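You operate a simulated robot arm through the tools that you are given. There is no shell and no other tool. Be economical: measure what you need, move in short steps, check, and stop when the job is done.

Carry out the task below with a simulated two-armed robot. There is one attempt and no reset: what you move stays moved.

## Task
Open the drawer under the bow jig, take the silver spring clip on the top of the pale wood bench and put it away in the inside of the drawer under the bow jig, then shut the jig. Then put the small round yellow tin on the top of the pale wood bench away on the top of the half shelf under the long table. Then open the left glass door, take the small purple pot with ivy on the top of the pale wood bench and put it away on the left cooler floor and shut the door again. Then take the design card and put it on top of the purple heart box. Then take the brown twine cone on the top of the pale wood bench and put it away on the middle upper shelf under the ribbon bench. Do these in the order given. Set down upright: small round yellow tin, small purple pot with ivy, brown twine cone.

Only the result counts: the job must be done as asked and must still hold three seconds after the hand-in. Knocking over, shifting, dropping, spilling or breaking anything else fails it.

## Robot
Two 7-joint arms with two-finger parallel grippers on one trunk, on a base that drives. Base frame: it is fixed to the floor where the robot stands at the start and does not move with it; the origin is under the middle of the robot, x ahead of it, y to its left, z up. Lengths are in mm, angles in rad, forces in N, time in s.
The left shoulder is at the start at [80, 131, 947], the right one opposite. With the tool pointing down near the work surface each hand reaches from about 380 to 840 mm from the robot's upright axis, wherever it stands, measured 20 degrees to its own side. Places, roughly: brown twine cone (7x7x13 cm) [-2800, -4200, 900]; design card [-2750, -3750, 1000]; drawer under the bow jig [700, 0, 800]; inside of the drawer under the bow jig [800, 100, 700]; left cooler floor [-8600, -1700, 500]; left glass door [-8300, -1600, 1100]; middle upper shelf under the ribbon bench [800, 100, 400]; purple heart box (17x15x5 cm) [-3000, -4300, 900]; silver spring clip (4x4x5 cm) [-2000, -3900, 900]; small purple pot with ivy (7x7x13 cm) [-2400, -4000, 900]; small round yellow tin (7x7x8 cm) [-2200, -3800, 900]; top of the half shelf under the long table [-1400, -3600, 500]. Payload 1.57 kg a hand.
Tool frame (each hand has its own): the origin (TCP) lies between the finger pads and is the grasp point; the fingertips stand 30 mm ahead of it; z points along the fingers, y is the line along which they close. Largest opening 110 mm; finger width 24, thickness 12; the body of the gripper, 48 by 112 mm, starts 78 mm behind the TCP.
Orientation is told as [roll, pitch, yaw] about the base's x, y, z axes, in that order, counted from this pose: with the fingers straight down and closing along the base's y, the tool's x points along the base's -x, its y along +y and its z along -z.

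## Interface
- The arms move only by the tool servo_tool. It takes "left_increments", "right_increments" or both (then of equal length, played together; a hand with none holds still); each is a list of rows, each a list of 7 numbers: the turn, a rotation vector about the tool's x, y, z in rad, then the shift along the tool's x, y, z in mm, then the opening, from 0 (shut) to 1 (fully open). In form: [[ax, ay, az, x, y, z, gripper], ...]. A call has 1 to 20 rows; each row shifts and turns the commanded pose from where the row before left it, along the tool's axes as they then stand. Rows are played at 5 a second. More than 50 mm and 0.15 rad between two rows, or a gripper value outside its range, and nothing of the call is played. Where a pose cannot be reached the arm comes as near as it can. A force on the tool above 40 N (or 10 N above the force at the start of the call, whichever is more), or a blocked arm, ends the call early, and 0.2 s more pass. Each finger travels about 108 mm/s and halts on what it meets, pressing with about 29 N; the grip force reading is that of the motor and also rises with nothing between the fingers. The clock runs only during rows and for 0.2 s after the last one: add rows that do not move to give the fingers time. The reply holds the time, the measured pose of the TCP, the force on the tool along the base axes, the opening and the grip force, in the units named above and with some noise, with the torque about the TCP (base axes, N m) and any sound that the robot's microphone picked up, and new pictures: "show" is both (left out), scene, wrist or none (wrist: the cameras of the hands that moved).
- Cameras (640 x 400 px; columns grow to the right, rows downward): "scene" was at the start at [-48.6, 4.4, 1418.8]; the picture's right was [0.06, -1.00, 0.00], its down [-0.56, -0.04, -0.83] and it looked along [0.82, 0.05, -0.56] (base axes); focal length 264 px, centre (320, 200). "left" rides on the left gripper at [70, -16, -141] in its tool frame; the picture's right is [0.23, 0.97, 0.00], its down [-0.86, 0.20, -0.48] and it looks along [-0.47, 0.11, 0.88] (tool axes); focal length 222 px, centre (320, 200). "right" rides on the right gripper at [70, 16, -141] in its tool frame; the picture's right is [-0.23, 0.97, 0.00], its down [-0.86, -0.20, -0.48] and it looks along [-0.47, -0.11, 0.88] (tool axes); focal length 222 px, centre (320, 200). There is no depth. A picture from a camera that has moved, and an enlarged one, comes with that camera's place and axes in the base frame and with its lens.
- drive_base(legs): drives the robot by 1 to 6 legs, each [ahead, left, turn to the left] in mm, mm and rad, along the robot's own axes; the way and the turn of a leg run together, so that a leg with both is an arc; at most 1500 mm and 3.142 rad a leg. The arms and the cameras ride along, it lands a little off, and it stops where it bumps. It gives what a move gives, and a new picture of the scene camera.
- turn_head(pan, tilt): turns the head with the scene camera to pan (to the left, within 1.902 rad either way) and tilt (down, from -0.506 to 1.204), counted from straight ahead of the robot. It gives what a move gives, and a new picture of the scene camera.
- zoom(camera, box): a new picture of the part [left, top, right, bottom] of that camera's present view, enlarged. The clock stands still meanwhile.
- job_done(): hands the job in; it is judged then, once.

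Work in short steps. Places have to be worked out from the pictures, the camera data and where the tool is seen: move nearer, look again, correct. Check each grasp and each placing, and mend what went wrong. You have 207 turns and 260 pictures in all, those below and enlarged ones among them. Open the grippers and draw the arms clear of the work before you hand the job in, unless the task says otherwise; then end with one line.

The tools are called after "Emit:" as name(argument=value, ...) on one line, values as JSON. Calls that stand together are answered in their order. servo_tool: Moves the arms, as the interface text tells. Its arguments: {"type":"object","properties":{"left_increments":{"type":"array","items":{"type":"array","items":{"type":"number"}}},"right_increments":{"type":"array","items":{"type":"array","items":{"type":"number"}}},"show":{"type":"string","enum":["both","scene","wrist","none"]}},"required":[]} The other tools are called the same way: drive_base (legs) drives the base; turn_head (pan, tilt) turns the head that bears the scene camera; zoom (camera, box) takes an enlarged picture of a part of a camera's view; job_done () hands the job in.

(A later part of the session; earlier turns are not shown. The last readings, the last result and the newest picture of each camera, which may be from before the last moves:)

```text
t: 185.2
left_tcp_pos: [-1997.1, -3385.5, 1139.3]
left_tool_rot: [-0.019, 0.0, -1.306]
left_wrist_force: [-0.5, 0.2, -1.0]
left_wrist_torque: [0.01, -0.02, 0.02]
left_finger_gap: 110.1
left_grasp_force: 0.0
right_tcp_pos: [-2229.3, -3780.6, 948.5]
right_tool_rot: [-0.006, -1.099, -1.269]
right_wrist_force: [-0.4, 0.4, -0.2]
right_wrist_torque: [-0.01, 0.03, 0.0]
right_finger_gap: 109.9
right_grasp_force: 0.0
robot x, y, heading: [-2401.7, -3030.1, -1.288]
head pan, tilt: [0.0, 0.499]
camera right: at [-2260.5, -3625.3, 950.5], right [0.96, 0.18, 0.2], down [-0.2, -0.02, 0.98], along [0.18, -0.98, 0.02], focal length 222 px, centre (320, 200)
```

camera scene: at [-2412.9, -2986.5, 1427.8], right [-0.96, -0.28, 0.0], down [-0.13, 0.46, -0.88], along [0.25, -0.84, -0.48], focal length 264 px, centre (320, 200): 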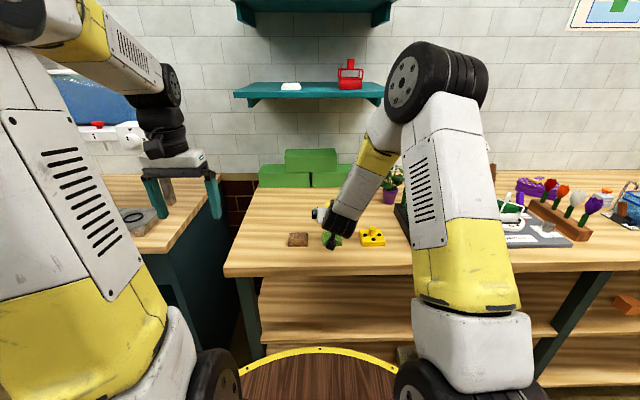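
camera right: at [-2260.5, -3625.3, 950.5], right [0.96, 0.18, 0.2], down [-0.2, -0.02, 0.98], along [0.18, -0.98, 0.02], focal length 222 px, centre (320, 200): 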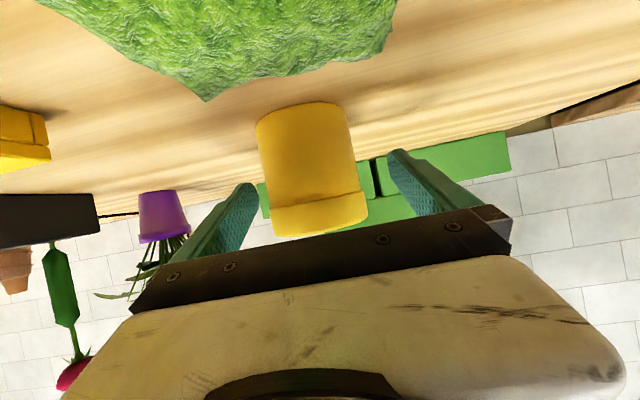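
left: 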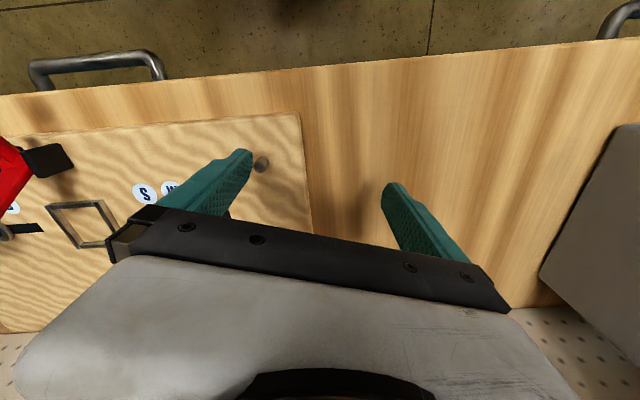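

Nearly centred; 8 mm on and 10 mm lower, then close.

Emit:
servo_tool(right_increments=[[0, 0, 0, 5, -2, 11, 1], [0, 0, 0, 0, 0, 0, 0.8], [0, 0, 0, 0, 0, 0, 0.6], [0, 0, 0, 0, 0, 0, 0.5], [0, 0, 0, 0, 0, 0, 0.5], [0, 0, 0, 0, 0, 0, 0.5]], show="wrist")

```text
t: 186.6
left_tcp_pos: [-1997.8, -3385.8, 1139.6]
left_tool_rot: [-0.016, 0.0, -1.308]
left_wrist_force: [0.1, -0.6, -1.0]
left_wrist_torque: [0.02, 0.02, -0.02]
left_finger_gap: 110.1
left_grasp_force: 0.1
right_tcp_pos: [-2228.9, -3789.1, 939.1]
right_tool_rot: [-0.007, -1.099, -1.269]
right_wrist_force: [-0.2, -0.7, 0.7]
right_wrist_torque: [-0.02, -0.03, 0.01]
right_finger_gap: 61.5
right_grasp_force: 28.8
robot x, y, heading: [-2397.7, -3032.2, -1.285]
head pan, tilt: [0.0, 0.499]
camera right: at [-2259.8, -3633.6, 941.5], right [0.96, 0.18, 0.2], down [-0.2, -0.02, 0.98], along [0.18, -0.98, 0.02], focal length 222 px, centre (320, 200)
```

right: 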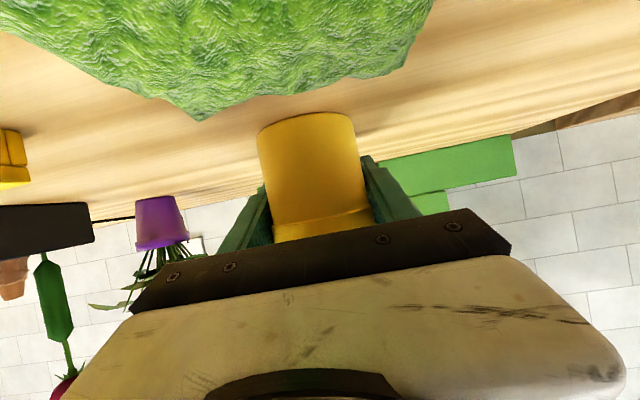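

Tin gripped (61.5 mm). Lift straight up, then draw back.

Emit:
servo_tool(right_increments=[[0, 0, 0, -9, 0, -4.5, 0.3], [0, 0, 0, -18, 0, -9, 0.3], [0, 0, 0, -27, 0, -14, 0.3], [0, 0, 0, -27, 0, -14, 0.3], [0, 0, 0, 10, 0, -30, 0.3], [0, 0, 0, 15, 0, -30, 0.3], [0, 0, 0, 15, 0, -30, 0.3], [0, 0, 0, 15, 0, -30, 0.3], [0, 0, 0, 15, 0, -30, 0.3]])

```text
t: 188.6
left_tcp_pos: [-1996.9, -3385.6, 1139.6]
left_tool_rot: [-0.017, 0.0, -1.308]
left_wrist_force: [0.3, 0.4, 0.1]
left_wrist_torque: [0.03, -0.01, -0.02]
left_finger_gap: 109.8
left_grasp_force: 0.1
right_tcp_pos: [-2276.7, -3627.7, 1033.1]
right_tool_rot: [-0.007, -1.098, -1.271]
right_wrist_force: [-0.2, 0.4, -1.7]
right_wrist_torque: [-0.04, 0.0, 0.0]
right_finger_gap: 61.1
right_grasp_force: 29.0
robot x, y, heading: [-2401.3, -3032.1, -1.286]
head pan, tilt: [0.0, 0.499]
camera scene: at [-2412.8, -2987.0, 1427.8], right [-0.96, -0.28, 0.0], down [-0.13, 0.46, -0.88], along [0.25, -0.84, -0.48], focal length 264 px, centre (320, 200)
camera right: at [-2308.0, -3472.6, 1035.2], right [0.96, 0.18, 0.2], down [-0.2, -0.02, 0.98], along [0.18, -0.98, 0.02], focal length 222 px, centre (320, 200)
```

scene: 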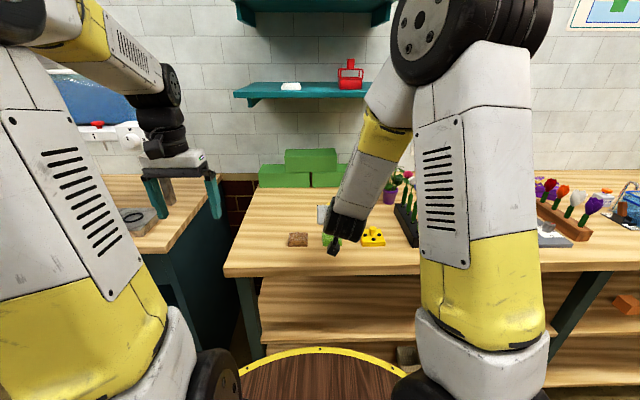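
right: 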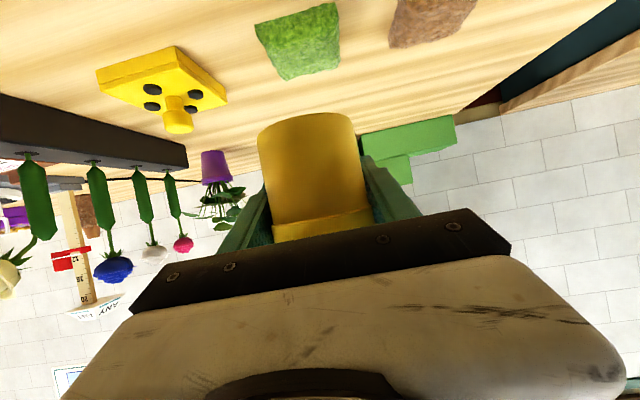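

Tin held level. Back off, slide left to the half shelf, and lower the hand in free space in front of it.

Emit:
drive_base(legs=[[-350, 0, 0], [0, 796, 0.02]])

Emit:
servo_tool(right_increments=[[0, 0, 0, 38.5, 0, 19.5, 0.3], [0, 0, 0, 38.5, 0, 19.5, 0.3], [0, 0, 0, 38.5, 0, 19.5, 0.3], [0, 0, 0, 38.5, 0, 19.5, 0.3], [0, 0, 0, 38.5, 0, 19.5, 0.3], [0, 0, 0, 38.5, 0, 19.5, 0.3], [0, 0, 0, 38.5, 0, 19.5, 0.3], [0, 0, 0, 38.5, 0, 19.5, 0.3], [0, 0, 0, 38.5, 0, 19.5, 0.3], [0, 0, 0, 38.5, 0, 19.5, 0.3]])

```text
t: 194.7
left_tcp_pos: [-1320.0, -2820.1, 1138.4]
left_tool_rot: [-0.016, -0.001, -1.29]
left_wrist_force: [0.8, 0.0, -0.1]
left_wrist_torque: [0.01, -0.02, 0.02]
left_finger_gap: 110.0
left_grasp_force: 0.1
right_tcp_pos: [-1596.9, -3065.6, 1033.4]
right_tool_rot: [-0.006, -1.1, -1.25]
right_wrist_force: [0.5, 0.7, -1.0]
right_wrist_torque: [0.0, -0.01, 0.01]
right_finger_gap: 61.4
right_grasp_force: 28.6
robot x, y, heading: [-1734.7, -2475.2, -1.27]
head pan, tilt: [0.0, 0.499]
camera scene: at [-1744.3, -2428.0, 1427.8], right [-0.95, -0.3, 0.0], down [-0.14, 0.46, -0.88], along [0.26, -0.84, -0.48], focal length 264 px, centre (320, 200)
```

scene: 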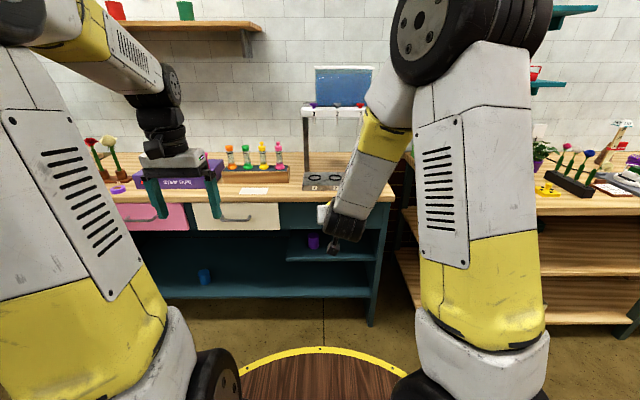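

```text
t: 196.9
left_tcp_pos: [-1322.1, -2819.4, 1139.0]
left_tool_rot: [-0.017, 0.001, -1.29]
left_wrist_force: [0.3, 0.0, -0.5]
left_wrist_torque: [-0.01, -0.03, 0.0]
left_finger_gap: 109.8
left_grasp_force: 0.0
right_tcp_pos: [-1600.3, -3067.1, 602.2]
right_tool_rot: [-0.006, -1.101, -1.252]
right_wrist_force: [-0.6, -0.2, -1.4]
right_wrist_torque: [-0.02, 0.02, 0.02]
right_finger_gap: 61.3
right_grasp_force: 28.9
robot x, y, heading: [-1733.8, -2474.4, -1.266]
head pan, tilt: [0.0, 0.499]
camera scene: at [-1744.3, -2427.8, 1427.8], right [-0.95, -0.3, 0.0], down [-0.14, 0.46, -0.88], along [0.26, -0.84, -0.48], focal length 264 px, centre (320, 200)
camera right: at [-1633.6, -2912.7, 604.1], right [0.96, 0.2, 0.2], down [-0.2, -0.02, 0.98], along [0.2, -0.98, 0.02], focal length 222 px, centre (320, 200)
```

scene: 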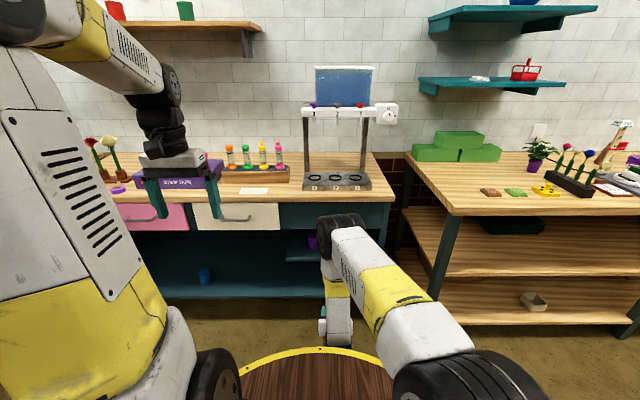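
right: 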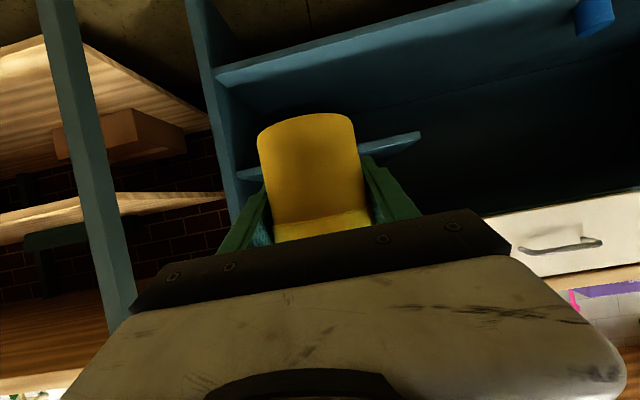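

The folded elbow would hit the table edge, so I back up and stretch the arm out before inserting (straight arm under the apron).

Emit:
drive_base(legs=[[-300, -59, 0]])

Emit:
servo_tool(right_increments=[[0, 0, 0, -18, 0, 35.6, 0.3], [0, 0, 0, -18, 0, 35.6, 0.3], [0, 0, 0, -18, 0, 35.6, 0.3], [0, 0, 0, -18, 0, 35.6, 0.3], [0, 0, 0, -18, 0, 35.6, 0.3], [0, 0, 0, -18, 0, 35.6, 0.3], [0, 0, 0, -18, 0, 35.6, 0.3], [0, 0, 0, -18, 0, 35.6, 0.3]])

```text
t: 199.0
left_tcp_pos: [-1468.2, -2550.8, 1139.6]
left_tool_rot: [-0.016, 0.0, -1.295]
left_wrist_force: [0.3, -0.1, 0.3]
left_wrist_torque: [-0.01, -0.01, -0.02]
left_finger_gap: 109.9
left_grasp_force: 0.1
right_tcp_pos: [-1749.6, -2795.9, 602.7]
right_tool_rot: [-0.006, -1.1, -1.255]
right_wrist_force: [-0.1, -0.2, -1.0]
right_wrist_torque: [-0.02, 0.01, -0.02]
right_finger_gap: 61.3
right_grasp_force: 29.3
robot x, y, heading: [-1882.4, -2198.0, -1.275]
head pan, tilt: [0.0, 0.499]
camera scene: at [-1889.8, -2156.1, 1427.8], right [-0.96, -0.29, 0.0], down [-0.14, 0.46, -0.88], along [0.26, -0.84, -0.48], focal length 264 px, centre (320, 200)
```

scene: 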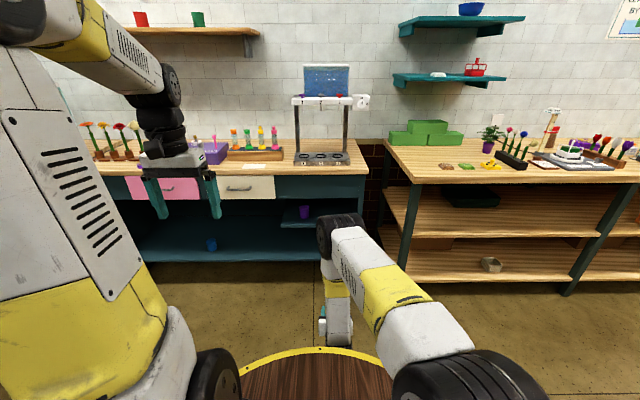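

```text
t: 200.8
left_tcp_pos: [-1468.8, -2549.4, 1139.3]
left_tool_rot: [-0.017, 0.001, -1.296]
left_wrist_force: [-0.8, -0.3, 0.2]
left_wrist_torque: [-0.09, 0.0, 0.04]
left_finger_gap: 110.2
left_grasp_force: 0.0
right_tcp_pos: [-1652.4, -3100.8, 605.8]
right_tool_rot: [-0.008, -1.102, -1.253]
right_wrist_force: [0.3, -1.3, 1.5]
right_wrist_torque: [0.17, 0.06, -0.03]
right_finger_gap: 61.6
right_grasp_force: 28.7
robot x, y, heading: [-1878.7, -2201.2, -1.277]
head pan, tilt: [0.0, 0.499]
camera scene: at [-1889.6, -2155.7, 1427.8], right [-0.96, -0.29, 0.0], down [-0.14, 0.46, -0.88], along [0.26, -0.84, -0.48], focal length 264 px, centre (320, 200)
camera right: at [-1685.3, -2945.4, 606.8], right [0.96, 0.2, 0.2], down [-0.2, -0.02, 0.98], along [0.2, -0.98, 0.02], focal length 222 px, centre (320, 200)
```

scene: 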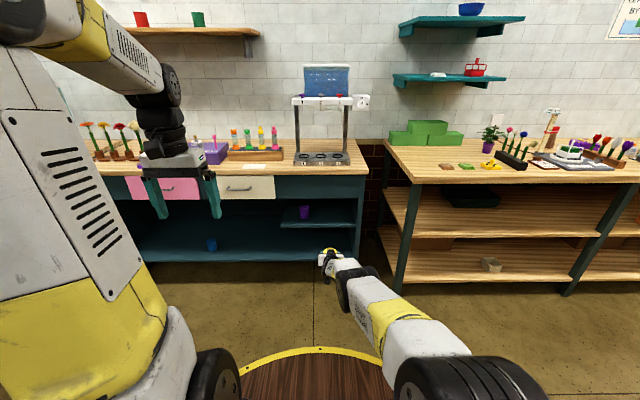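
right: 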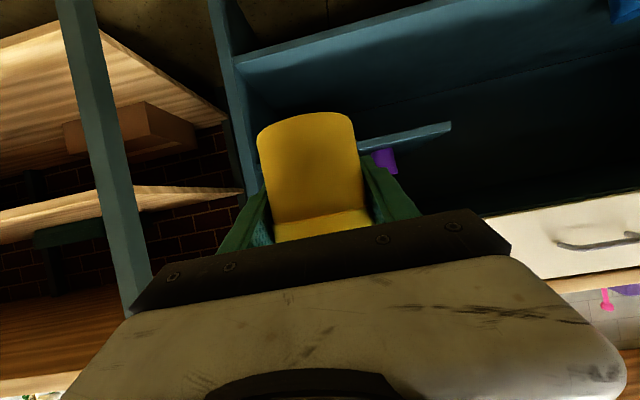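

Arm is low and straight, hand in line with the free spot. Drive ahead so the tin goes in over the shelf.

Emit:
drive_base(legs=[[330, 0, 0], [120, 0, 0]])

Emit:
zoom(camera="right", box=[0, 0, 640, 400])

```text
t: 203.8
left_tcp_pos: [-1337.5, -2973.7, 1138.8]
left_tool_rot: [-0.018, 0.001, -1.292]
left_wrist_force: [0.6, -0.6, -0.7]
left_wrist_torque: [-0.02, -0.03, 0.0]
left_finger_gap: 109.9
left_grasp_force: 0.0
right_tcp_pos: [-1518.9, -3524.1, 602.5]
right_tool_rot: [-0.008, -1.1, -1.256]
right_wrist_force: [0.0, 1.1, -1.2]
right_wrist_torque: [0.0, 0.0, -0.03]
right_finger_gap: 61.3
right_grasp_force: 29.6
robot x, y, heading: [-1747.2, -2629.8, -1.271]
head pan, tilt: [0.0, 0.499]
camera scene: at [-1758.5, -2581.5, 1427.8], right [-0.96, -0.29, 0.0], down [-0.14, 0.46, -0.88], along [0.26, -0.84, -0.48], focal length 264 px, centre (320, 200)
```

scene: 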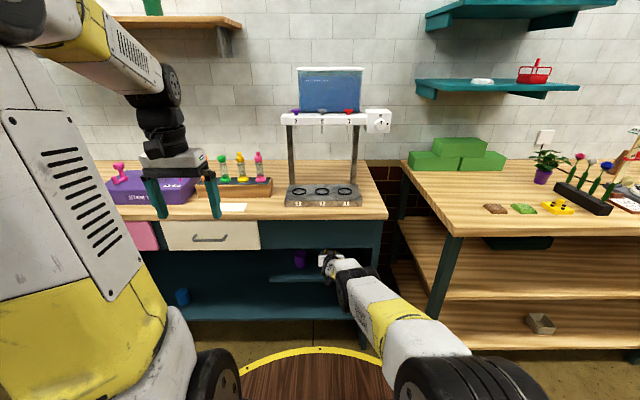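

```text
1.00 times, centred on (320, 200) of right (not enlarged: the box is as wide or as high as the picture)
camera zoom: at [-1552.2, -3369.5, 605.3], right [0.96, 0.2, 0.2], down [-0.2, -0.02, 0.98], along [0.2, -0.98, 0.02], focal length 222 px, centre (320, 200)
```

zoom: 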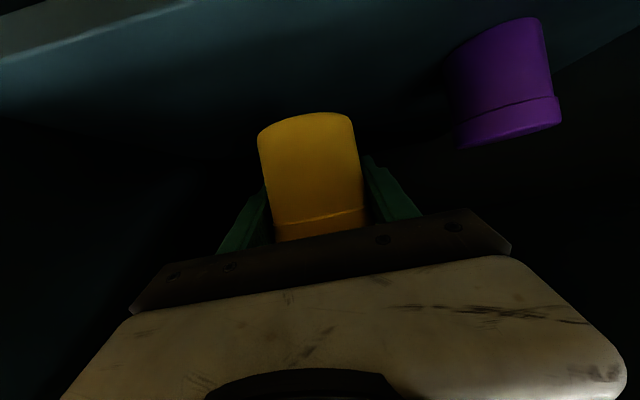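

Clear on both sides. Go 25 mm further in and lower toward the shelf.

Emit:
servo_tool(right_increments=[[0, 0, 0, -6, 0, 12, 0.3], [0, 0, 0, 4, 0, 15, 0.3], [0, 0, 0, 13, 0, 7, 0.3], [0, 0, 0, 9, 0, 4.5, 0.3], [0, 0, 0, 4.5, 0, 2.3, 0.3]], show="wrist")

```text
t: 205.0
left_tcp_pos: [-1336.5, -2972.8, 1138.7]
left_tool_rot: [-0.017, 0.0, -1.29]
left_wrist_force: [-0.2, 0.0, 0.5]
left_wrist_torque: [-0.02, 0.04, 0.02]
left_finger_gap: 110.3
left_grasp_force: 0.1
right_tcp_pos: [-1521.8, -3512.4, 583.3]
right_tool_rot: [-0.006, -1.101, -1.254]
right_wrist_force: [-0.7, -0.7, -0.8]
right_wrist_torque: [-0.03, 0.01, 0.01]
right_finger_gap: 61.3
right_grasp_force: 29.1
right hand out of reach, approached as far as the arm can: row 1, 2, 3, 4
robot x, y, heading: [-1743.8, -2627.2, -1.274]
head pan, tilt: [0.0, 0.499]
camera right: at [-1555.6, -3358.8, 585.2], right [0.96, 0.2, 0.2], down [-0.2, -0.02, 0.98], along [0.2, -0.98, 0.02], focal length 222 px, centre (320, 200)
```

right: 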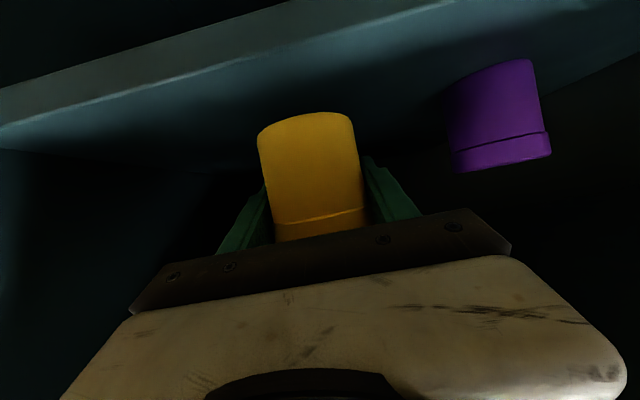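

Arm at its reach limit; bring the base 80 mm nearer, then lower with the arm.

Emit:
drive_base(legs=[[80, 0, 0]])

Emit:
servo_tool(right_increments=[[0, 0, 0, 10, 0, -16, 0.3], [0, 0, 0, 9, 0, -10, 0.3], [0, 0, 0, 8, 0, 3, 0.3], [0, 0, 0, 5, 0, 2.5, 0.3], [0, 0, 0, 3.5, 0, 1.8, 0.3]], show="wrist")

```text
t: 206.0
left_tcp_pos: [-1311.3, -3052.6, 1138.1]
left_tool_rot: [-0.016, -0.001, -1.291]
left_wrist_force: [-0.3, 0.7, 0.1]
left_wrist_torque: [-0.01, 0.03, 0.02]
left_finger_gap: 110.1
left_grasp_force: 0.1
right_tcp_pos: [-1498.2, -3593.5, 583.4]
right_tool_rot: [-0.006, -1.099, -1.253]
right_wrist_force: [-0.5, -0.1, -1.2]
right_wrist_torque: [-0.01, -0.01, -0.04]
right_finger_gap: 61.3
right_grasp_force: 28.8
robot x, y, heading: [-1724.1, -2707.7, -1.273]
head pan, tilt: [0.0, 0.499]
camera scene: at [-1733.9, -2661.2, 1427.8], right [-0.96, -0.3, 0.0], down [-0.14, 0.46, -0.88], along [0.26, -0.84, -0.48], focal length 264 px, centre (320, 200)
```

scene: 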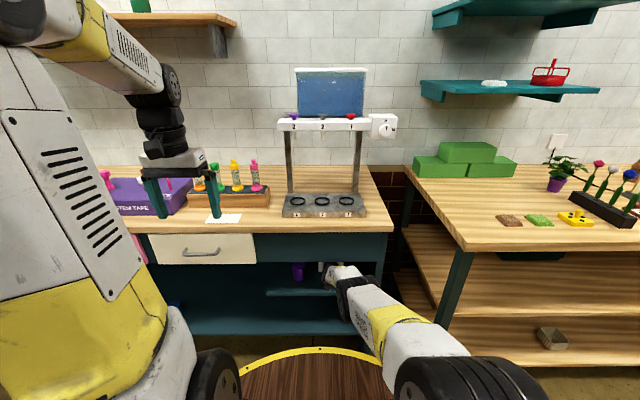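

```text
t: 207.2
left_tcp_pos: [-1312.7, -3054.0, 1139.1]
left_tool_rot: [-0.019, 0.0, -1.291]
left_wrist_force: [0.7, 0.0, 0.7]
left_wrist_torque: [-0.01, -0.03, 0.0]
left_finger_gap: 110.0
left_grasp_force: 0.1
right_tcp_pos: [-1507.7, -3562.1, 559.8]
right_tool_rot: [-0.008, -1.104, -1.255]
right_wrist_force: [-0.1, -0.3, -0.3]
right_wrist_torque: [0.01, -0.04, 0.03]
right_finger_gap: 61.2
right_grasp_force: 28.7
robot x, y, heading: [-1722.6, -2704.2, -1.272]
head pan, tilt: [0.0, 0.499]
camera right: at [-1540.8, -3407.3, 562.2], right [0.96, 0.2, 0.2], down [-0.2, -0.02, 0.98], along [0.2, -0.98, 0.02], focal length 222 px, centre (320, 200)
```

right: 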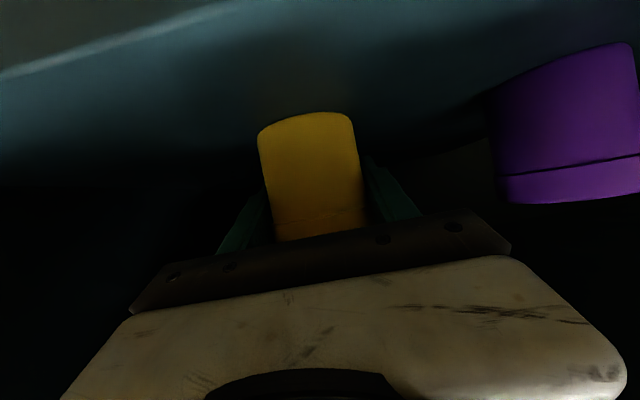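

Position good (38 mm clear of the purple tin). Lower gently until contact.

Emit:
servo_tool(right_increments=[[0, 0, 0, 2.7, 0, 1.4, 0.3], [0, 0, 0, 2.7, 0, 1.4, 0.3], [0, 0, 0, 2.7, 0, 1.4, 0.3], [0, 0, 0, 1.8, 0, 0.9, 0.3], [0, 0, 0, 1.8, 0, 0.9, 0.3]], show="none")

```text
t: 208.4
left_tcp_pos: [-1311.9, -3052.5, 1138.6]
left_tool_rot: [-0.018, -0.001, -1.292]
left_wrist_force: [-0.3, 0.3, -1.3]
left_wrist_torque: [0.0, -0.03, 0.0]
left_finger_gap: 110.3
left_grasp_force: 0.1
right_tcp_pos: [-1507.3, -3563.2, 548.0]
right_tool_rot: [-0.009, -1.102, -1.252]
right_wrist_force: [5.9, -4.2, 22.7]
right_wrist_torque: [0.53, 0.25, -0.13]
right_finger_gap: 61.7
right_grasp_force: 29.0
robot x, y, heading: [-1726.2, -2707.6, -1.27]
head pan, tilt: [0.0, 0.499]
```

Contact at z 548 (22 N), as expected. Open and draw straight back.

Emit:
servo_tool(right_increments=[[0, 0, 0, -1, 0, -0.5, 0.6], [0, 0, 0, 0, 0, 0, 0.8], [0, 0, 0, 0, 0, 0, 0.9], [0, 0, 0, 0, 0, 0, 0.9], [0, 0, 0, 9, 0, -18, 0.9], [0, 0, 0, 13.6, 0, -26.7, 0.9], [0, 0, 0, 13.6, 0, -26.7, 0.9], [0, 0, 0, 13.6, 0, -26.7, 0.9]], show="wrist")

Emit:
drive_base(legs=[[-450, 0, 0]])

Emit:
zoom(camera="scene", box=[200, 160, 440, 310])

```text
t: 210.2
left_tcp_pos: [-1312.3, -3053.6, 1140.1]
left_tool_rot: [-0.017, -0.001, -1.292]
left_wrist_force: [0.2, -0.4, 0.1]
left_wrist_torque: [0.0, 0.02, 0.01]
left_finger_gap: 110.2
left_grasp_force: 0.2
right_tcp_pos: [-1538.5, -3456.5, 549.1]
right_tool_rot: [-0.008, -1.1, -1.254]
right_wrist_force: [-0.3, -0.3, 0.6]
right_wrist_torque: [0.01, -0.02, 0.02]
right_finger_gap: 98.9
right_grasp_force: 0.0
robot x, y, heading: [-1723.2, -2707.2, -1.269]
head pan, tilt: [0.0, 0.499]
camera right: at [-1573.2, -3301.1, 550.4], right [0.96, 0.2, 0.2], down [-0.2, -0.02, 0.98], along [0.2, -0.98, 0.02], focal length 222 px, centre (320, 200)
```

right: 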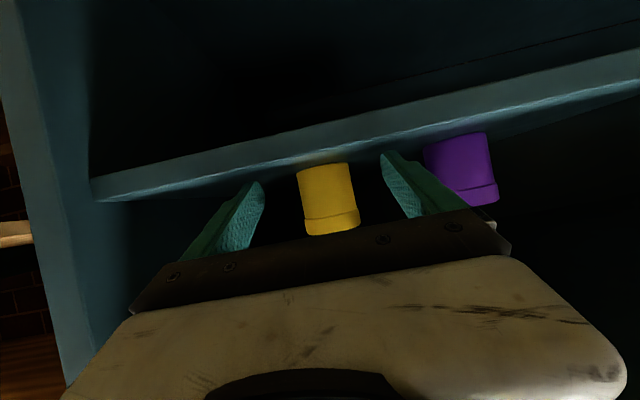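

```text
t: 212.9
left_tcp_pos: [-1444.1, -2624.5, 1138.7]
left_tool_rot: [-0.018, 0.0, -1.288]
left_wrist_force: [0.1, -0.4, 0.0]
left_wrist_torque: [0.01, 0.01, 0.0]
left_finger_gap: 110.0
left_grasp_force: 0.1
right_tcp_pos: [-1671.3, -3028.0, 547.7]
right_tool_rot: [-0.006, -1.1, -1.252]
right_wrist_force: [-0.1, 0.2, -1.5]
right_wrist_torque: [0.0, -0.02, 0.04]
right_finger_gap: 99.1
right_grasp_force: 0.0
robot x, y, heading: [-1860.8, -2279.2, -1.263]
head pan, tilt: [0.0, 0.499]
camera scene: at [-1866.6, -2233.6, 1427.8], right [-0.95, -0.3, 0.0], down [-0.14, 0.46, -0.88], along [0.26, -0.84, -0.48], focal length 264 px, centre (320, 200)
```

scene: 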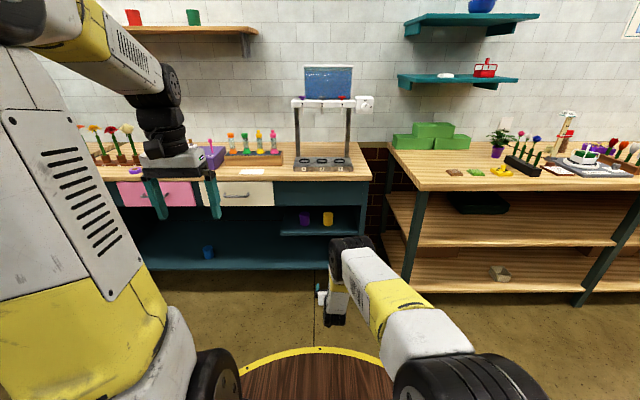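

```text
2.67 times, centred on (320, 235) of scene
camera zoom: at [-1866.6, -2233.6, 1427.8], right [-0.95, -0.3, 0.0], down [-0.14, 0.46, -0.88], along [0.26, -0.84, -0.48], focal length 703 px, centre (320, 107)
```

zoom: 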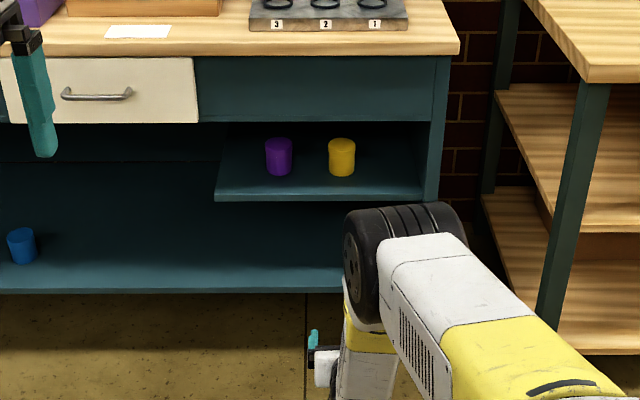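

Tin stands upright on the half shelf. Next the ivy pot: the flower rack stands in front of it, so I'll approach diagonally from the left. Raise the hand and move over for a close look.

Emit:
servo_tool(right_increments=[[0, 0, 0, -37, 0, -19, 1], [0, 0, 0, -37, 0, -19, 1], [0, 0, 0, -37, 0, -19, 1], [0, 0, 0, -37, 0, -19, 1], [0, 0, 0, -37, 0, -19, 1], [0, 0, 0, -37, 0, -19, 1], [0, 0, 0, -37, 0, -19, 1], [0, 0, 0, -37, 0, -19, 1], [0, 0, 0, -37, 0, -19, 1], [0, 0, 0, -37, 0, -19, 1], [0, 0, 0, -37, 0, -19, 1], [0, 0, 0, -37, 0, -19, 1], [0, 0, 0, -37, 0, -19, 1]], show="none")

Emit:
drive_base(legs=[[234, 0, 0], [0, -591, 0], [350, 0, 0], [0, 0, -0.45]])

```text
t: 215.7
left_tcp_pos: [-1443.1, -2625.8, 1138.8]
left_tool_rot: [-0.017, 0.0, -1.29]
left_wrist_force: [-0.2, -0.5, -0.6]
left_wrist_torque: [-0.01, -0.02, 0.02]
left_finger_gap: 110.1
left_grasp_force: 0.2
right_tcp_pos: [-1669.6, -3025.4, 1088.7]
right_tool_rot: [-0.008, -1.097, -1.251]
right_wrist_force: [0.2, -0.9, 0.2]
right_wrist_torque: [-0.02, 0.02, 0.01]
right_finger_gap: 109.9
right_grasp_force: 0.1
robot x, y, heading: [-1855.5, -2282.1, -1.27]
head pan, tilt: [0.0, 0.499]
```

```text
t: 223.5
left_tcp_pos: [-2006.3, -3495.6, 1139.2]
left_tool_rot: [-0.017, -0.001, -1.733]
left_wrist_force: [-0.7, -0.2, 0.1]
left_wrist_torque: [0.01, 0.02, 0.0]
left_finger_gap: 110.0
left_grasp_force: 0.0
right_tcp_pos: [-2379.6, -3758.5, 1090.1]
right_tool_rot: [-0.007, -1.099, -1.695]
right_wrist_force: [-0.1, 0.0, 0.5]
right_wrist_torque: [0.0, 0.0, 0.05]
right_finger_gap: 110.0
right_grasp_force: 0.3
robot x, y, heading: [-2230.2, -3003.8, -1.715]
head pan, tilt: [0.0, 0.499]
camera scene: at [-2218.8, -2958.3, 1427.8], right [-0.99, 0.14, 0.0], down [0.07, 0.47, -0.88], along [-0.12, -0.87, -0.48], focal length 264 px, centre (320, 200)
```

scene: 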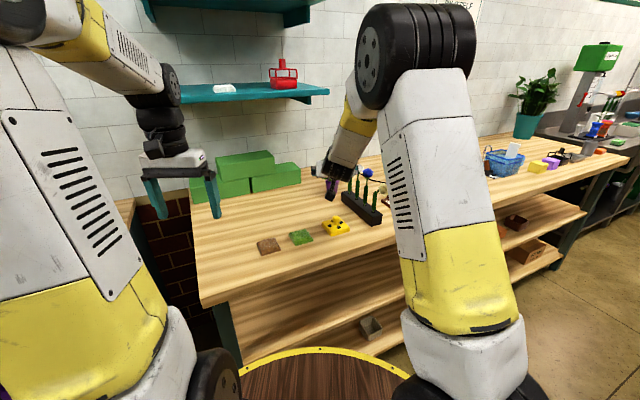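

The pot is behind my hand here; check with the wrist camera and a scene zoom.

Emit:
zoom(camera="right", box=[0, 0, 640, 400])

Emit:
zoom(camera="scene", box=[240, 140, 440, 265])

```text
1.00 times, centred on (320, 200) of right (not enlarged: the box is as wide or as high as the picture)
camera zoom: at [-2345.0, -3605.0, 1091.8], right [0.95, -0.23, 0.2], down [-0.19, 0.06, 0.98], along [-0.24, -0.97, 0.02], focal length 222 px, centre (320, 200)
```

zoom: 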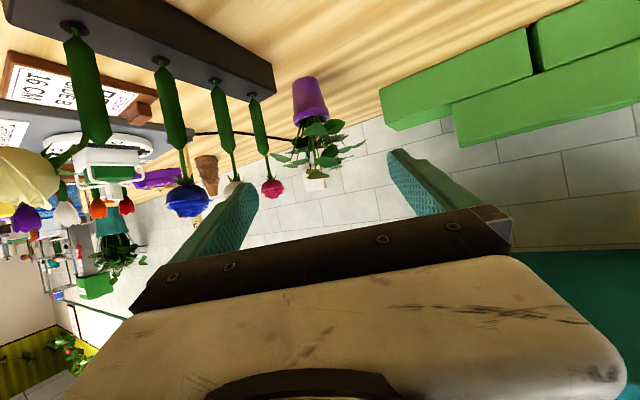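

```text
3.20 times, centred on (340, 202) of scene
camera zoom: at [-2218.8, -2958.3, 1427.8], right [-0.99, 0.14, 0.0], down [0.07, 0.47, -0.88], along [-0.12, -0.87, -0.48], focal length 844 px, centre (256, 192)
```

zoom: 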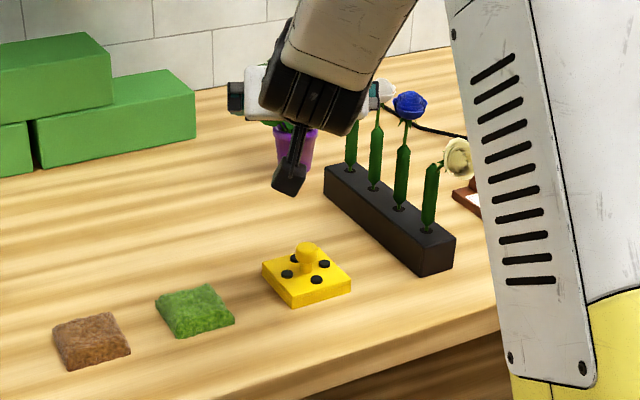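

Geometry: rack's left edge at a=3500 ending n=2996; pot at a≈3496, n≈3062. I shift the base slightly, turn right 0.15 and yaw the hand a further 0.4 to the right, so fingers pass left of the rack.

Emit:
drive_base(legs=[[46, 95, -0.15]])

Emit:
servo_tool(right_increments=[[0.119, 0, 0.061, 0, 0, 0, 0.9], [0.119, 0, 0.061, 0, 0, 0, 0.9], [0.119, 0, 0.061, 0, 0, 0, 0.9]])

```text
t: 224.7
left_tcp_pos: [-1998.3, -3587.8, 1137.9]
left_tool_rot: [-0.017, 0.001, -1.881]
left_wrist_force: [-0.5, 0.2, 0.6]
left_wrist_torque: [0.02, -0.01, -0.02]
left_finger_gap: 109.9
left_grasp_force: 0.0
right_tcp_pos: [-2409.1, -3794.3, 1089.7]
right_tool_rot: [-0.007, -1.099, -1.845]
right_wrist_force: [-0.3, 0.1, 0.0]
right_wrist_torque: [0.0, 0.02, -0.01]
right_finger_gap: 110.2
right_grasp_force: 0.1
robot x, y, heading: [-2144.7, -3068.1, -1.865]
head pan, tilt: [0.0, 0.499]
camera scene: at [-2128.5, -3025.9, 1427.8], right [-0.96, 0.29, 0.0], down [0.14, 0.46, -0.88], along [-0.25, -0.84, -0.48], focal length 264 px, centre (320, 200)
```

scene: 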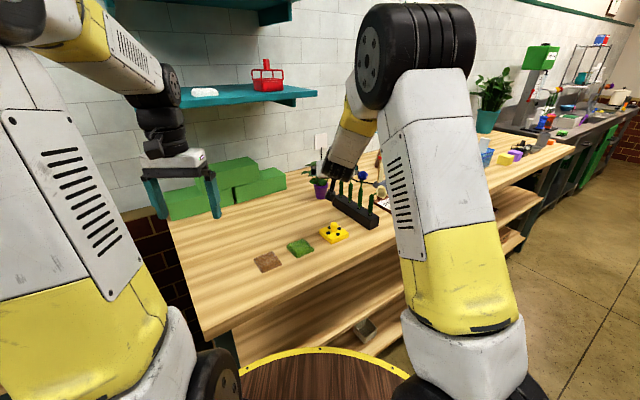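

```text
t: 225.5
left_tcp_pos: [-1997.7, -3588.2, 1138.8]
left_tool_rot: [-0.017, 0.0, -1.884]
left_wrist_force: [-0.3, -0.5, 0.5]
left_wrist_torque: [0.01, 0.0, 0.02]
left_finger_gap: 110.1
left_grasp_force: 0.1
right_tcp_pos: [-2408.7, -3793.1, 1089.8]
right_tool_rot: [-0.006, -1.101, -2.244]
right_wrist_force: [-1.0, 0.2, 1.0]
right_wrist_torque: [-0.07, 0.0, 0.02]
right_finger_gap: 99.0
right_grasp_force: 0.0
robot x, y, heading: [-2143.9, -3073.4, -1.866]
head pan, tilt: [0.0, 0.499]
camera scene: at [-2128.6, -3025.9, 1427.8], right [-0.96, 0.29, 0.0], down [0.14, 0.46, -0.88], along [-0.25, -0.84, -0.48], focal length 264 px, centre (320, 200)
camera right: at [-2297.3, -3681.7, 1092.1], right [0.69, -0.69, 0.2], down [-0.13, 0.15, 0.98], along [-0.71, -0.7, 0.02], focal length 222 px, centre (320, 200)
```

scene: 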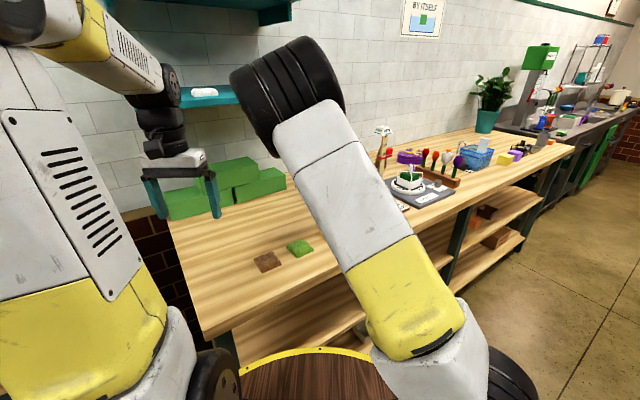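
right: 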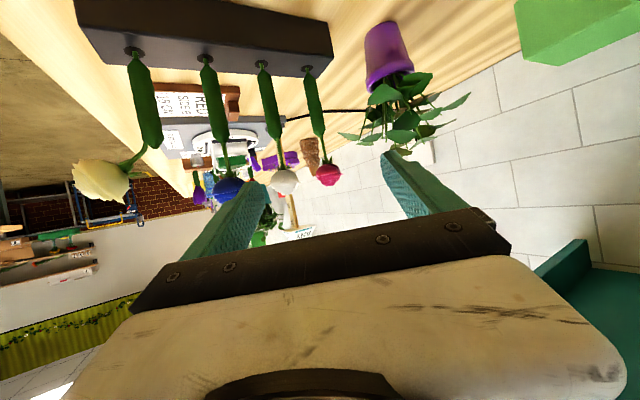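

Pot re-measured at (-2418,-3970). Shift the hand left, behind the free bench area, and lower most of the way.

Emit:
servo_tool(right_increments=[[0, 0, 0, 0, 35, 0, 0.9], [0, 0, 0, 0, 35, 0, 0.9], [0, 0, 0, 0, 34, 0, 0.9], [0, 0, 0, 33, 0, 17, 0.9], [0, 0, 0, 33, 0, 17, 0.9], [0, 0, 0, 33, 0, 17, 0.9]])

```text
t: 226.9
left_tcp_pos: [-1997.8, -3587.9, 1139.3]
left_tool_rot: [-0.018, 0.0, -1.88]
left_wrist_force: [0.0, 0.6, -0.6]
left_wrist_torque: [-0.05, 0.0, 0.02]
left_finger_gap: 109.9
left_grasp_force: 0.1
right_tcp_pos: [-2329.5, -3857.8, 974.6]
right_tool_rot: [-0.001, -1.1, -2.253]
right_wrist_force: [-0.1, 0.6, 0.0]
right_wrist_torque: [0.02, -0.03, 0.0]
right_finger_gap: 99.2
right_grasp_force: 0.1
robot x, y, heading: [-2144.2, -3070.6, -1.858]
head pan, tilt: [0.0, 0.499]
camera scene: at [-2128.3, -3025.8, 1427.8], right [-0.96, 0.29, 0.0], down [0.14, 0.46, -0.88], along [-0.25, -0.84, -0.48], focal length 264 px, centre (320, 200)
camera right: at [-2218.2, -3746.8, 976.9], right [0.69, -0.69, 0.2], down [-0.13, 0.16, 0.98], along [-0.71, -0.7, 0.02], focal length 222 px, centre (320, 200)
```

scene: 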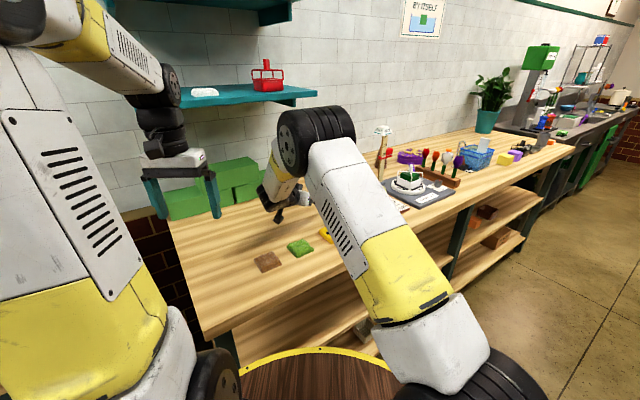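
right: 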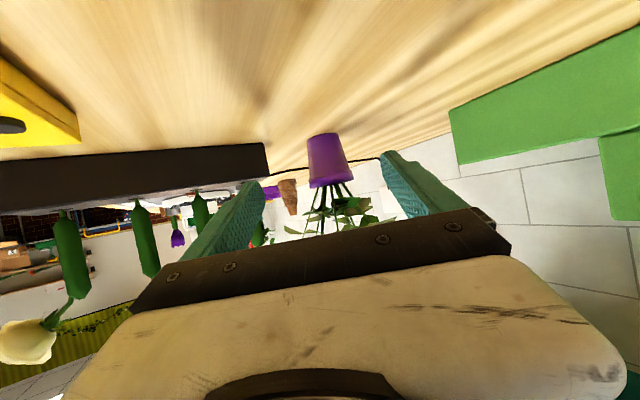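

Aligned, but the right finger would clip the rack corner; I yaw the hand 0.25 further and shift so that it clears, with narrower opening.

Emit:
servo_tool(right_increments=[[0.111, 0, 0.057, 0, 0, 0, 0.8], [0.111, 0, 0.057, 0, 0, 0, 0.75], [0, 0, 0, 1, 16, -3, 0.75], [0, 0, 0, 1, 16, -3, 0.75]])

```text
t: 227.9
left_tcp_pos: [-1997.2, -3587.7, 1139.2]
left_tool_rot: [-0.017, 0.002, -1.881]
left_wrist_force: [-0.3, -0.1, 0.4]
left_wrist_torque: [-0.03, 0.01, -0.02]
left_finger_gap: 109.8
left_grasp_force: 0.1
right_tcp_pos: [-2305.8, -3882.4, 978.2]
right_tool_rot: [-0.003, -1.103, -2.502]
right_wrist_force: [0.0, -0.1, -0.2]
right_wrist_torque: [0.02, -0.01, 0.02]
right_finger_gap: 82.6
right_grasp_force: 0.0
robot x, y, heading: [-2143.2, -3076.2, -1.865]
head pan, tilt: [0.0, 0.499]
camera scene: at [-2128.5, -3026.0, 1427.8], right [-0.96, 0.29, 0.0], down [0.14, 0.46, -0.88], along [-0.25, -0.84, -0.48], focal length 264 px, centre (320, 200)
camera right: at [-2169.3, -3801.8, 980.6], right [0.5, -0.84, 0.2], down [-0.09, 0.18, 0.98], along [-0.86, -0.51, 0.02], focal length 222 px, centre (320, 200)
```

scene: 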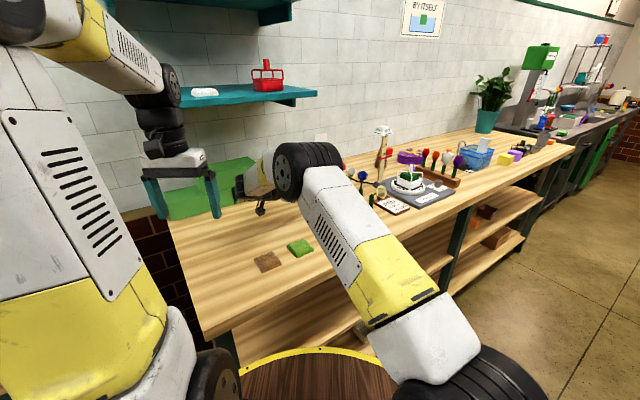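
right: 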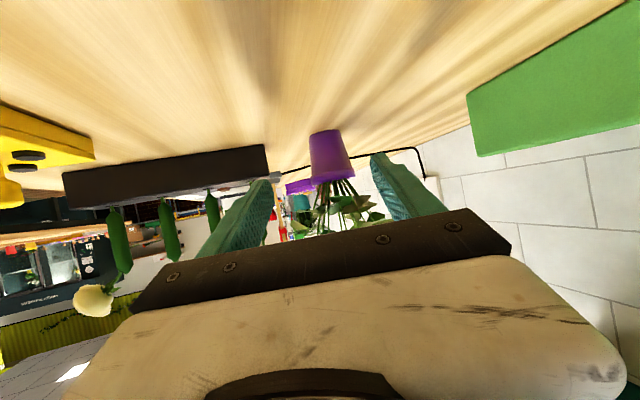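

Pot lies ~148 mm ahead, 8 mm left. Lower and advance 90 mm, then check.

Emit:
servo_tool(right_increments=[[0, 0, 0, 17, 4, 9, 0.75], [0, 0, 0, 17, 4, 8, 0.75], [0, 0, 0, -13.6, 0, 26.7, 0.75], [0, 0, 0, -13.6, 0, 26.7, 0.75], [0, 0, 0, -13.6, 0, 26.7, 0.75]])

```text
t: 229.1
left_tcp_pos: [-1997.1, -3588.2, 1137.8]
left_tool_rot: [-0.018, 0.001, -1.881]
left_wrist_force: [-0.1, 0.5, -1.3]
left_wrist_torque: [-0.01, 0.03, -0.01]
left_finger_gap: 110.1
left_grasp_force: 0.0
right_tcp_pos: [-2370.6, -3942.6, 941.7]
right_tool_rot: [-0.001, -1.102, -2.5]
right_wrist_force: [0.7, 0.3, 0.3]
right_wrist_torque: [0.02, -0.06, -0.03]
right_finger_gap: 82.5
right_grasp_force: 0.0
robot x, y, heading: [-2143.7, -3072.1, -1.862]
head pan, tilt: [0.0, 0.499]
camera scene: at [-2128.1, -3025.9, 1427.8], right [-0.96, 0.29, 0.0], down [0.14, 0.46, -0.88], along [-0.25, -0.84, -0.48], focal length 264 px, centre (320, 200)
camera right: at [-2233.8, -3861.4, 943.5], right [0.5, -0.84, 0.2], down [-0.09, 0.18, 0.98], along [-0.86, -0.51, 0.02], focal length 222 px, centre (320, 200)
```

scene: 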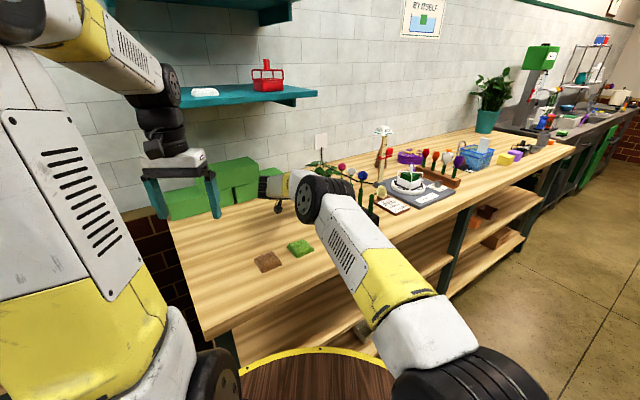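
right: 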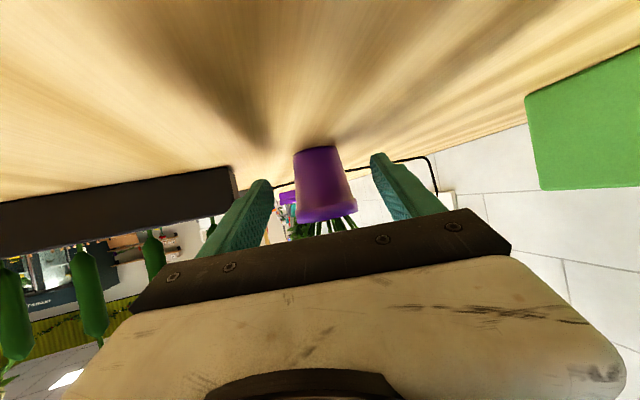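

Centred between fingers, 57 mm to go. Advance and close.

Emit:
servo_tool(right_increments=[[0, 0, 0, -9, 0, 18, 0.75], [0, 0, 0, -9, 0, 18, 0.75], [0, 0, 0, -7, 0, 15, 0.75], [0, 0, 0, 0, 0, 0, 0.75]], show="wrist")

```text
t: 230.1
left_tcp_pos: [-1997.9, -3588.5, 1140.0]
left_tool_rot: [-0.016, 0.001, -1.882]
left_wrist_force: [0.2, 0.1, -0.9]
left_wrist_torque: [-0.01, 0.02, -0.01]
left_finger_gap: 109.8
left_grasp_force: 0.1
right_tcp_pos: [-2419.8, -3971.0, 940.7]
right_tool_rot: [-0.001, -1.101, -2.499]
right_wrist_force: [0.8, 0.2, -0.1]
right_wrist_torque: [0.01, 0.03, -0.01]
right_finger_gap: 82.6
right_grasp_force: 0.1
right hand out of reach, approached as far as the arm can: row 3
robot x, y, heading: [-2148.1, -3074.5, -1.862]
head pan, tilt: [0.0, 0.499]
camera right: at [-2283.3, -3890.5, 941.9], right [0.5, -0.84, 0.2], down [-0.09, 0.18, 0.98], along [-0.86, -0.51, 0.02], focal length 222 px, centre (320, 200)
```

right: 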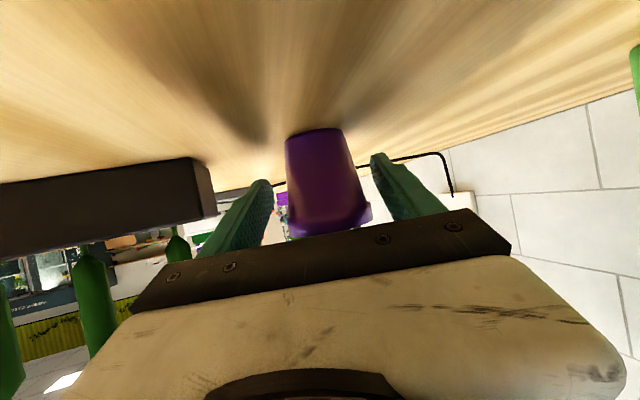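

Pot sits between the pads. Closing.

Emit:
servo_tool(right_increments=[[0, 0, 0, 0, 0, 0, 0.6], [0, 0, 0, 0, 0, 0, 0.45], [0, 0, 0, 0, 0, 0, 0.3], [0, 0, 0, 0, 0, 0, 0.3], [0, 0, 0, 0, 0, 0, 0.3]], show="wrist")

```text
t: 231.3
left_tcp_pos: [-1996.7, -3588.5, 1138.9]
left_tool_rot: [-0.017, 0.0, -1.881]
left_wrist_force: [-0.1, -0.5, 0.1]
left_wrist_torque: [-0.01, -0.02, -0.03]
left_finger_gap: 110.0
left_grasp_force: 0.0
right_tcp_pos: [-2419.3, -3970.5, 940.5]
right_tool_rot: [-0.002, -1.101, -2.5]
right_wrist_force: [1.9, 0.7, 1.5]
right_wrist_torque: [0.09, -0.02, -0.02]
right_finger_gap: 59.5
right_grasp_force: 28.8
robot x, y, heading: [-2146.5, -3071.0, -1.862]
head pan, tilt: [0.0, 0.499]
camera right: at [-2283.0, -3890.5, 942.1], right [0.5, -0.84, 0.2], down [-0.09, 0.18, 0.98], along [-0.86, -0.51, 0.02], focal length 222 px, centre (320, 200)
```

right: 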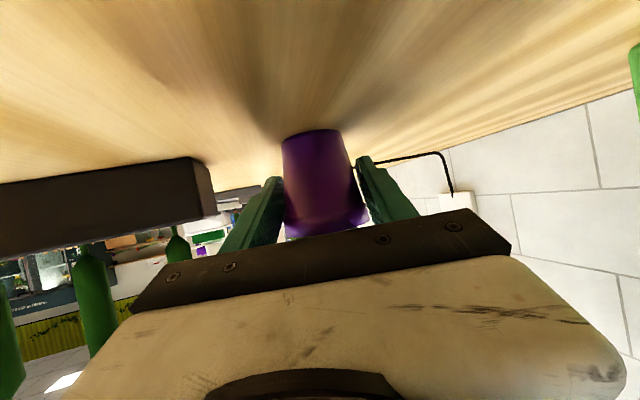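

Gripped (59.5 mm). Lift a little, then draw back along the approach while rising.

Emit:
servo_tool(right_increments=[[0, 0, 0, -7, 0, -3.5, 0.3], [0, 0, 0, -9, 0, -6, 0.3], [0, 0, 0, 0, 0, -20, 0.3], [0, 0, 0, 4, 0, -31, 0.3], [0, 0, 0, 4, 0, -31, 0.3], [0, 0, 0, 4, 0, -31, 0.3], [0, 0, 0, 4, 0, -31, 0.3], [0, 0, 0, -20, 0, -10, 0.3], [0, 0, 0, -30, 0, -15, 0.3], [0, 0, 0, -30, 0, -15, 0.3]])

```text
t: 233.5
left_tcp_pos: [-1997.9, -3589.4, 1139.1]
left_tool_rot: [-0.019, -0.002, -1.881]
left_wrist_force: [0.1, -0.5, 0.3]
left_wrist_torque: [-0.01, -0.04, 0.02]
left_finger_gap: 110.0
left_grasp_force: 0.1
right_tcp_pos: [-2311.4, -3888.9, 1099.9]
right_tool_rot: [-0.002, -1.101, -2.5]
right_wrist_force: [0.0, -0.7, -4.7]
right_wrist_torque: [0.0, 0.01, 0.01]
right_finger_gap: 59.5
right_grasp_force: 28.8
robot x, y, heading: [-2145.6, -3073.6, -1.865]
head pan, tilt: [0.0, 0.499]
camera scene: at [-2128.5, -3026.4, 1427.8], right [-0.96, 0.29, 0.0], down [0.14, 0.46, -0.88], along [-0.25, -0.84, -0.48], focal length 264 px, centre (320, 200)
camera right: at [-2175.3, -3808.2, 1101.6], right [0.5, -0.84, 0.2], down [-0.09, 0.18, 0.98], along [-0.86, -0.51, 0.02], focal length 222 px, centre (320, 200)
```

scene: 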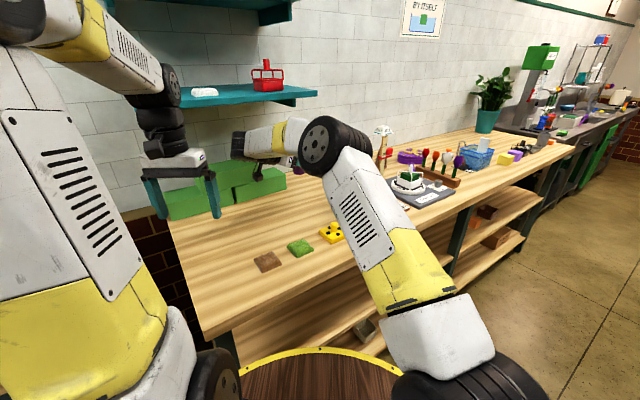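
right: 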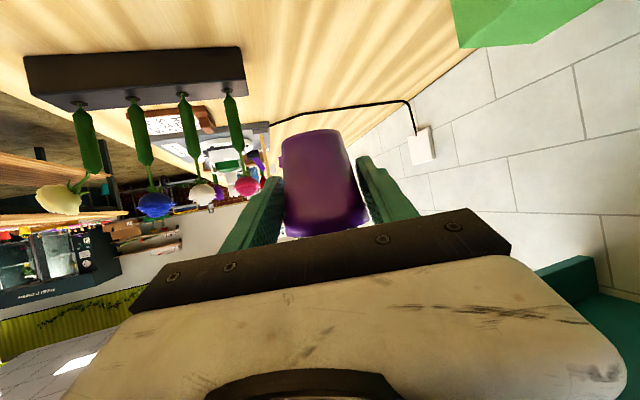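

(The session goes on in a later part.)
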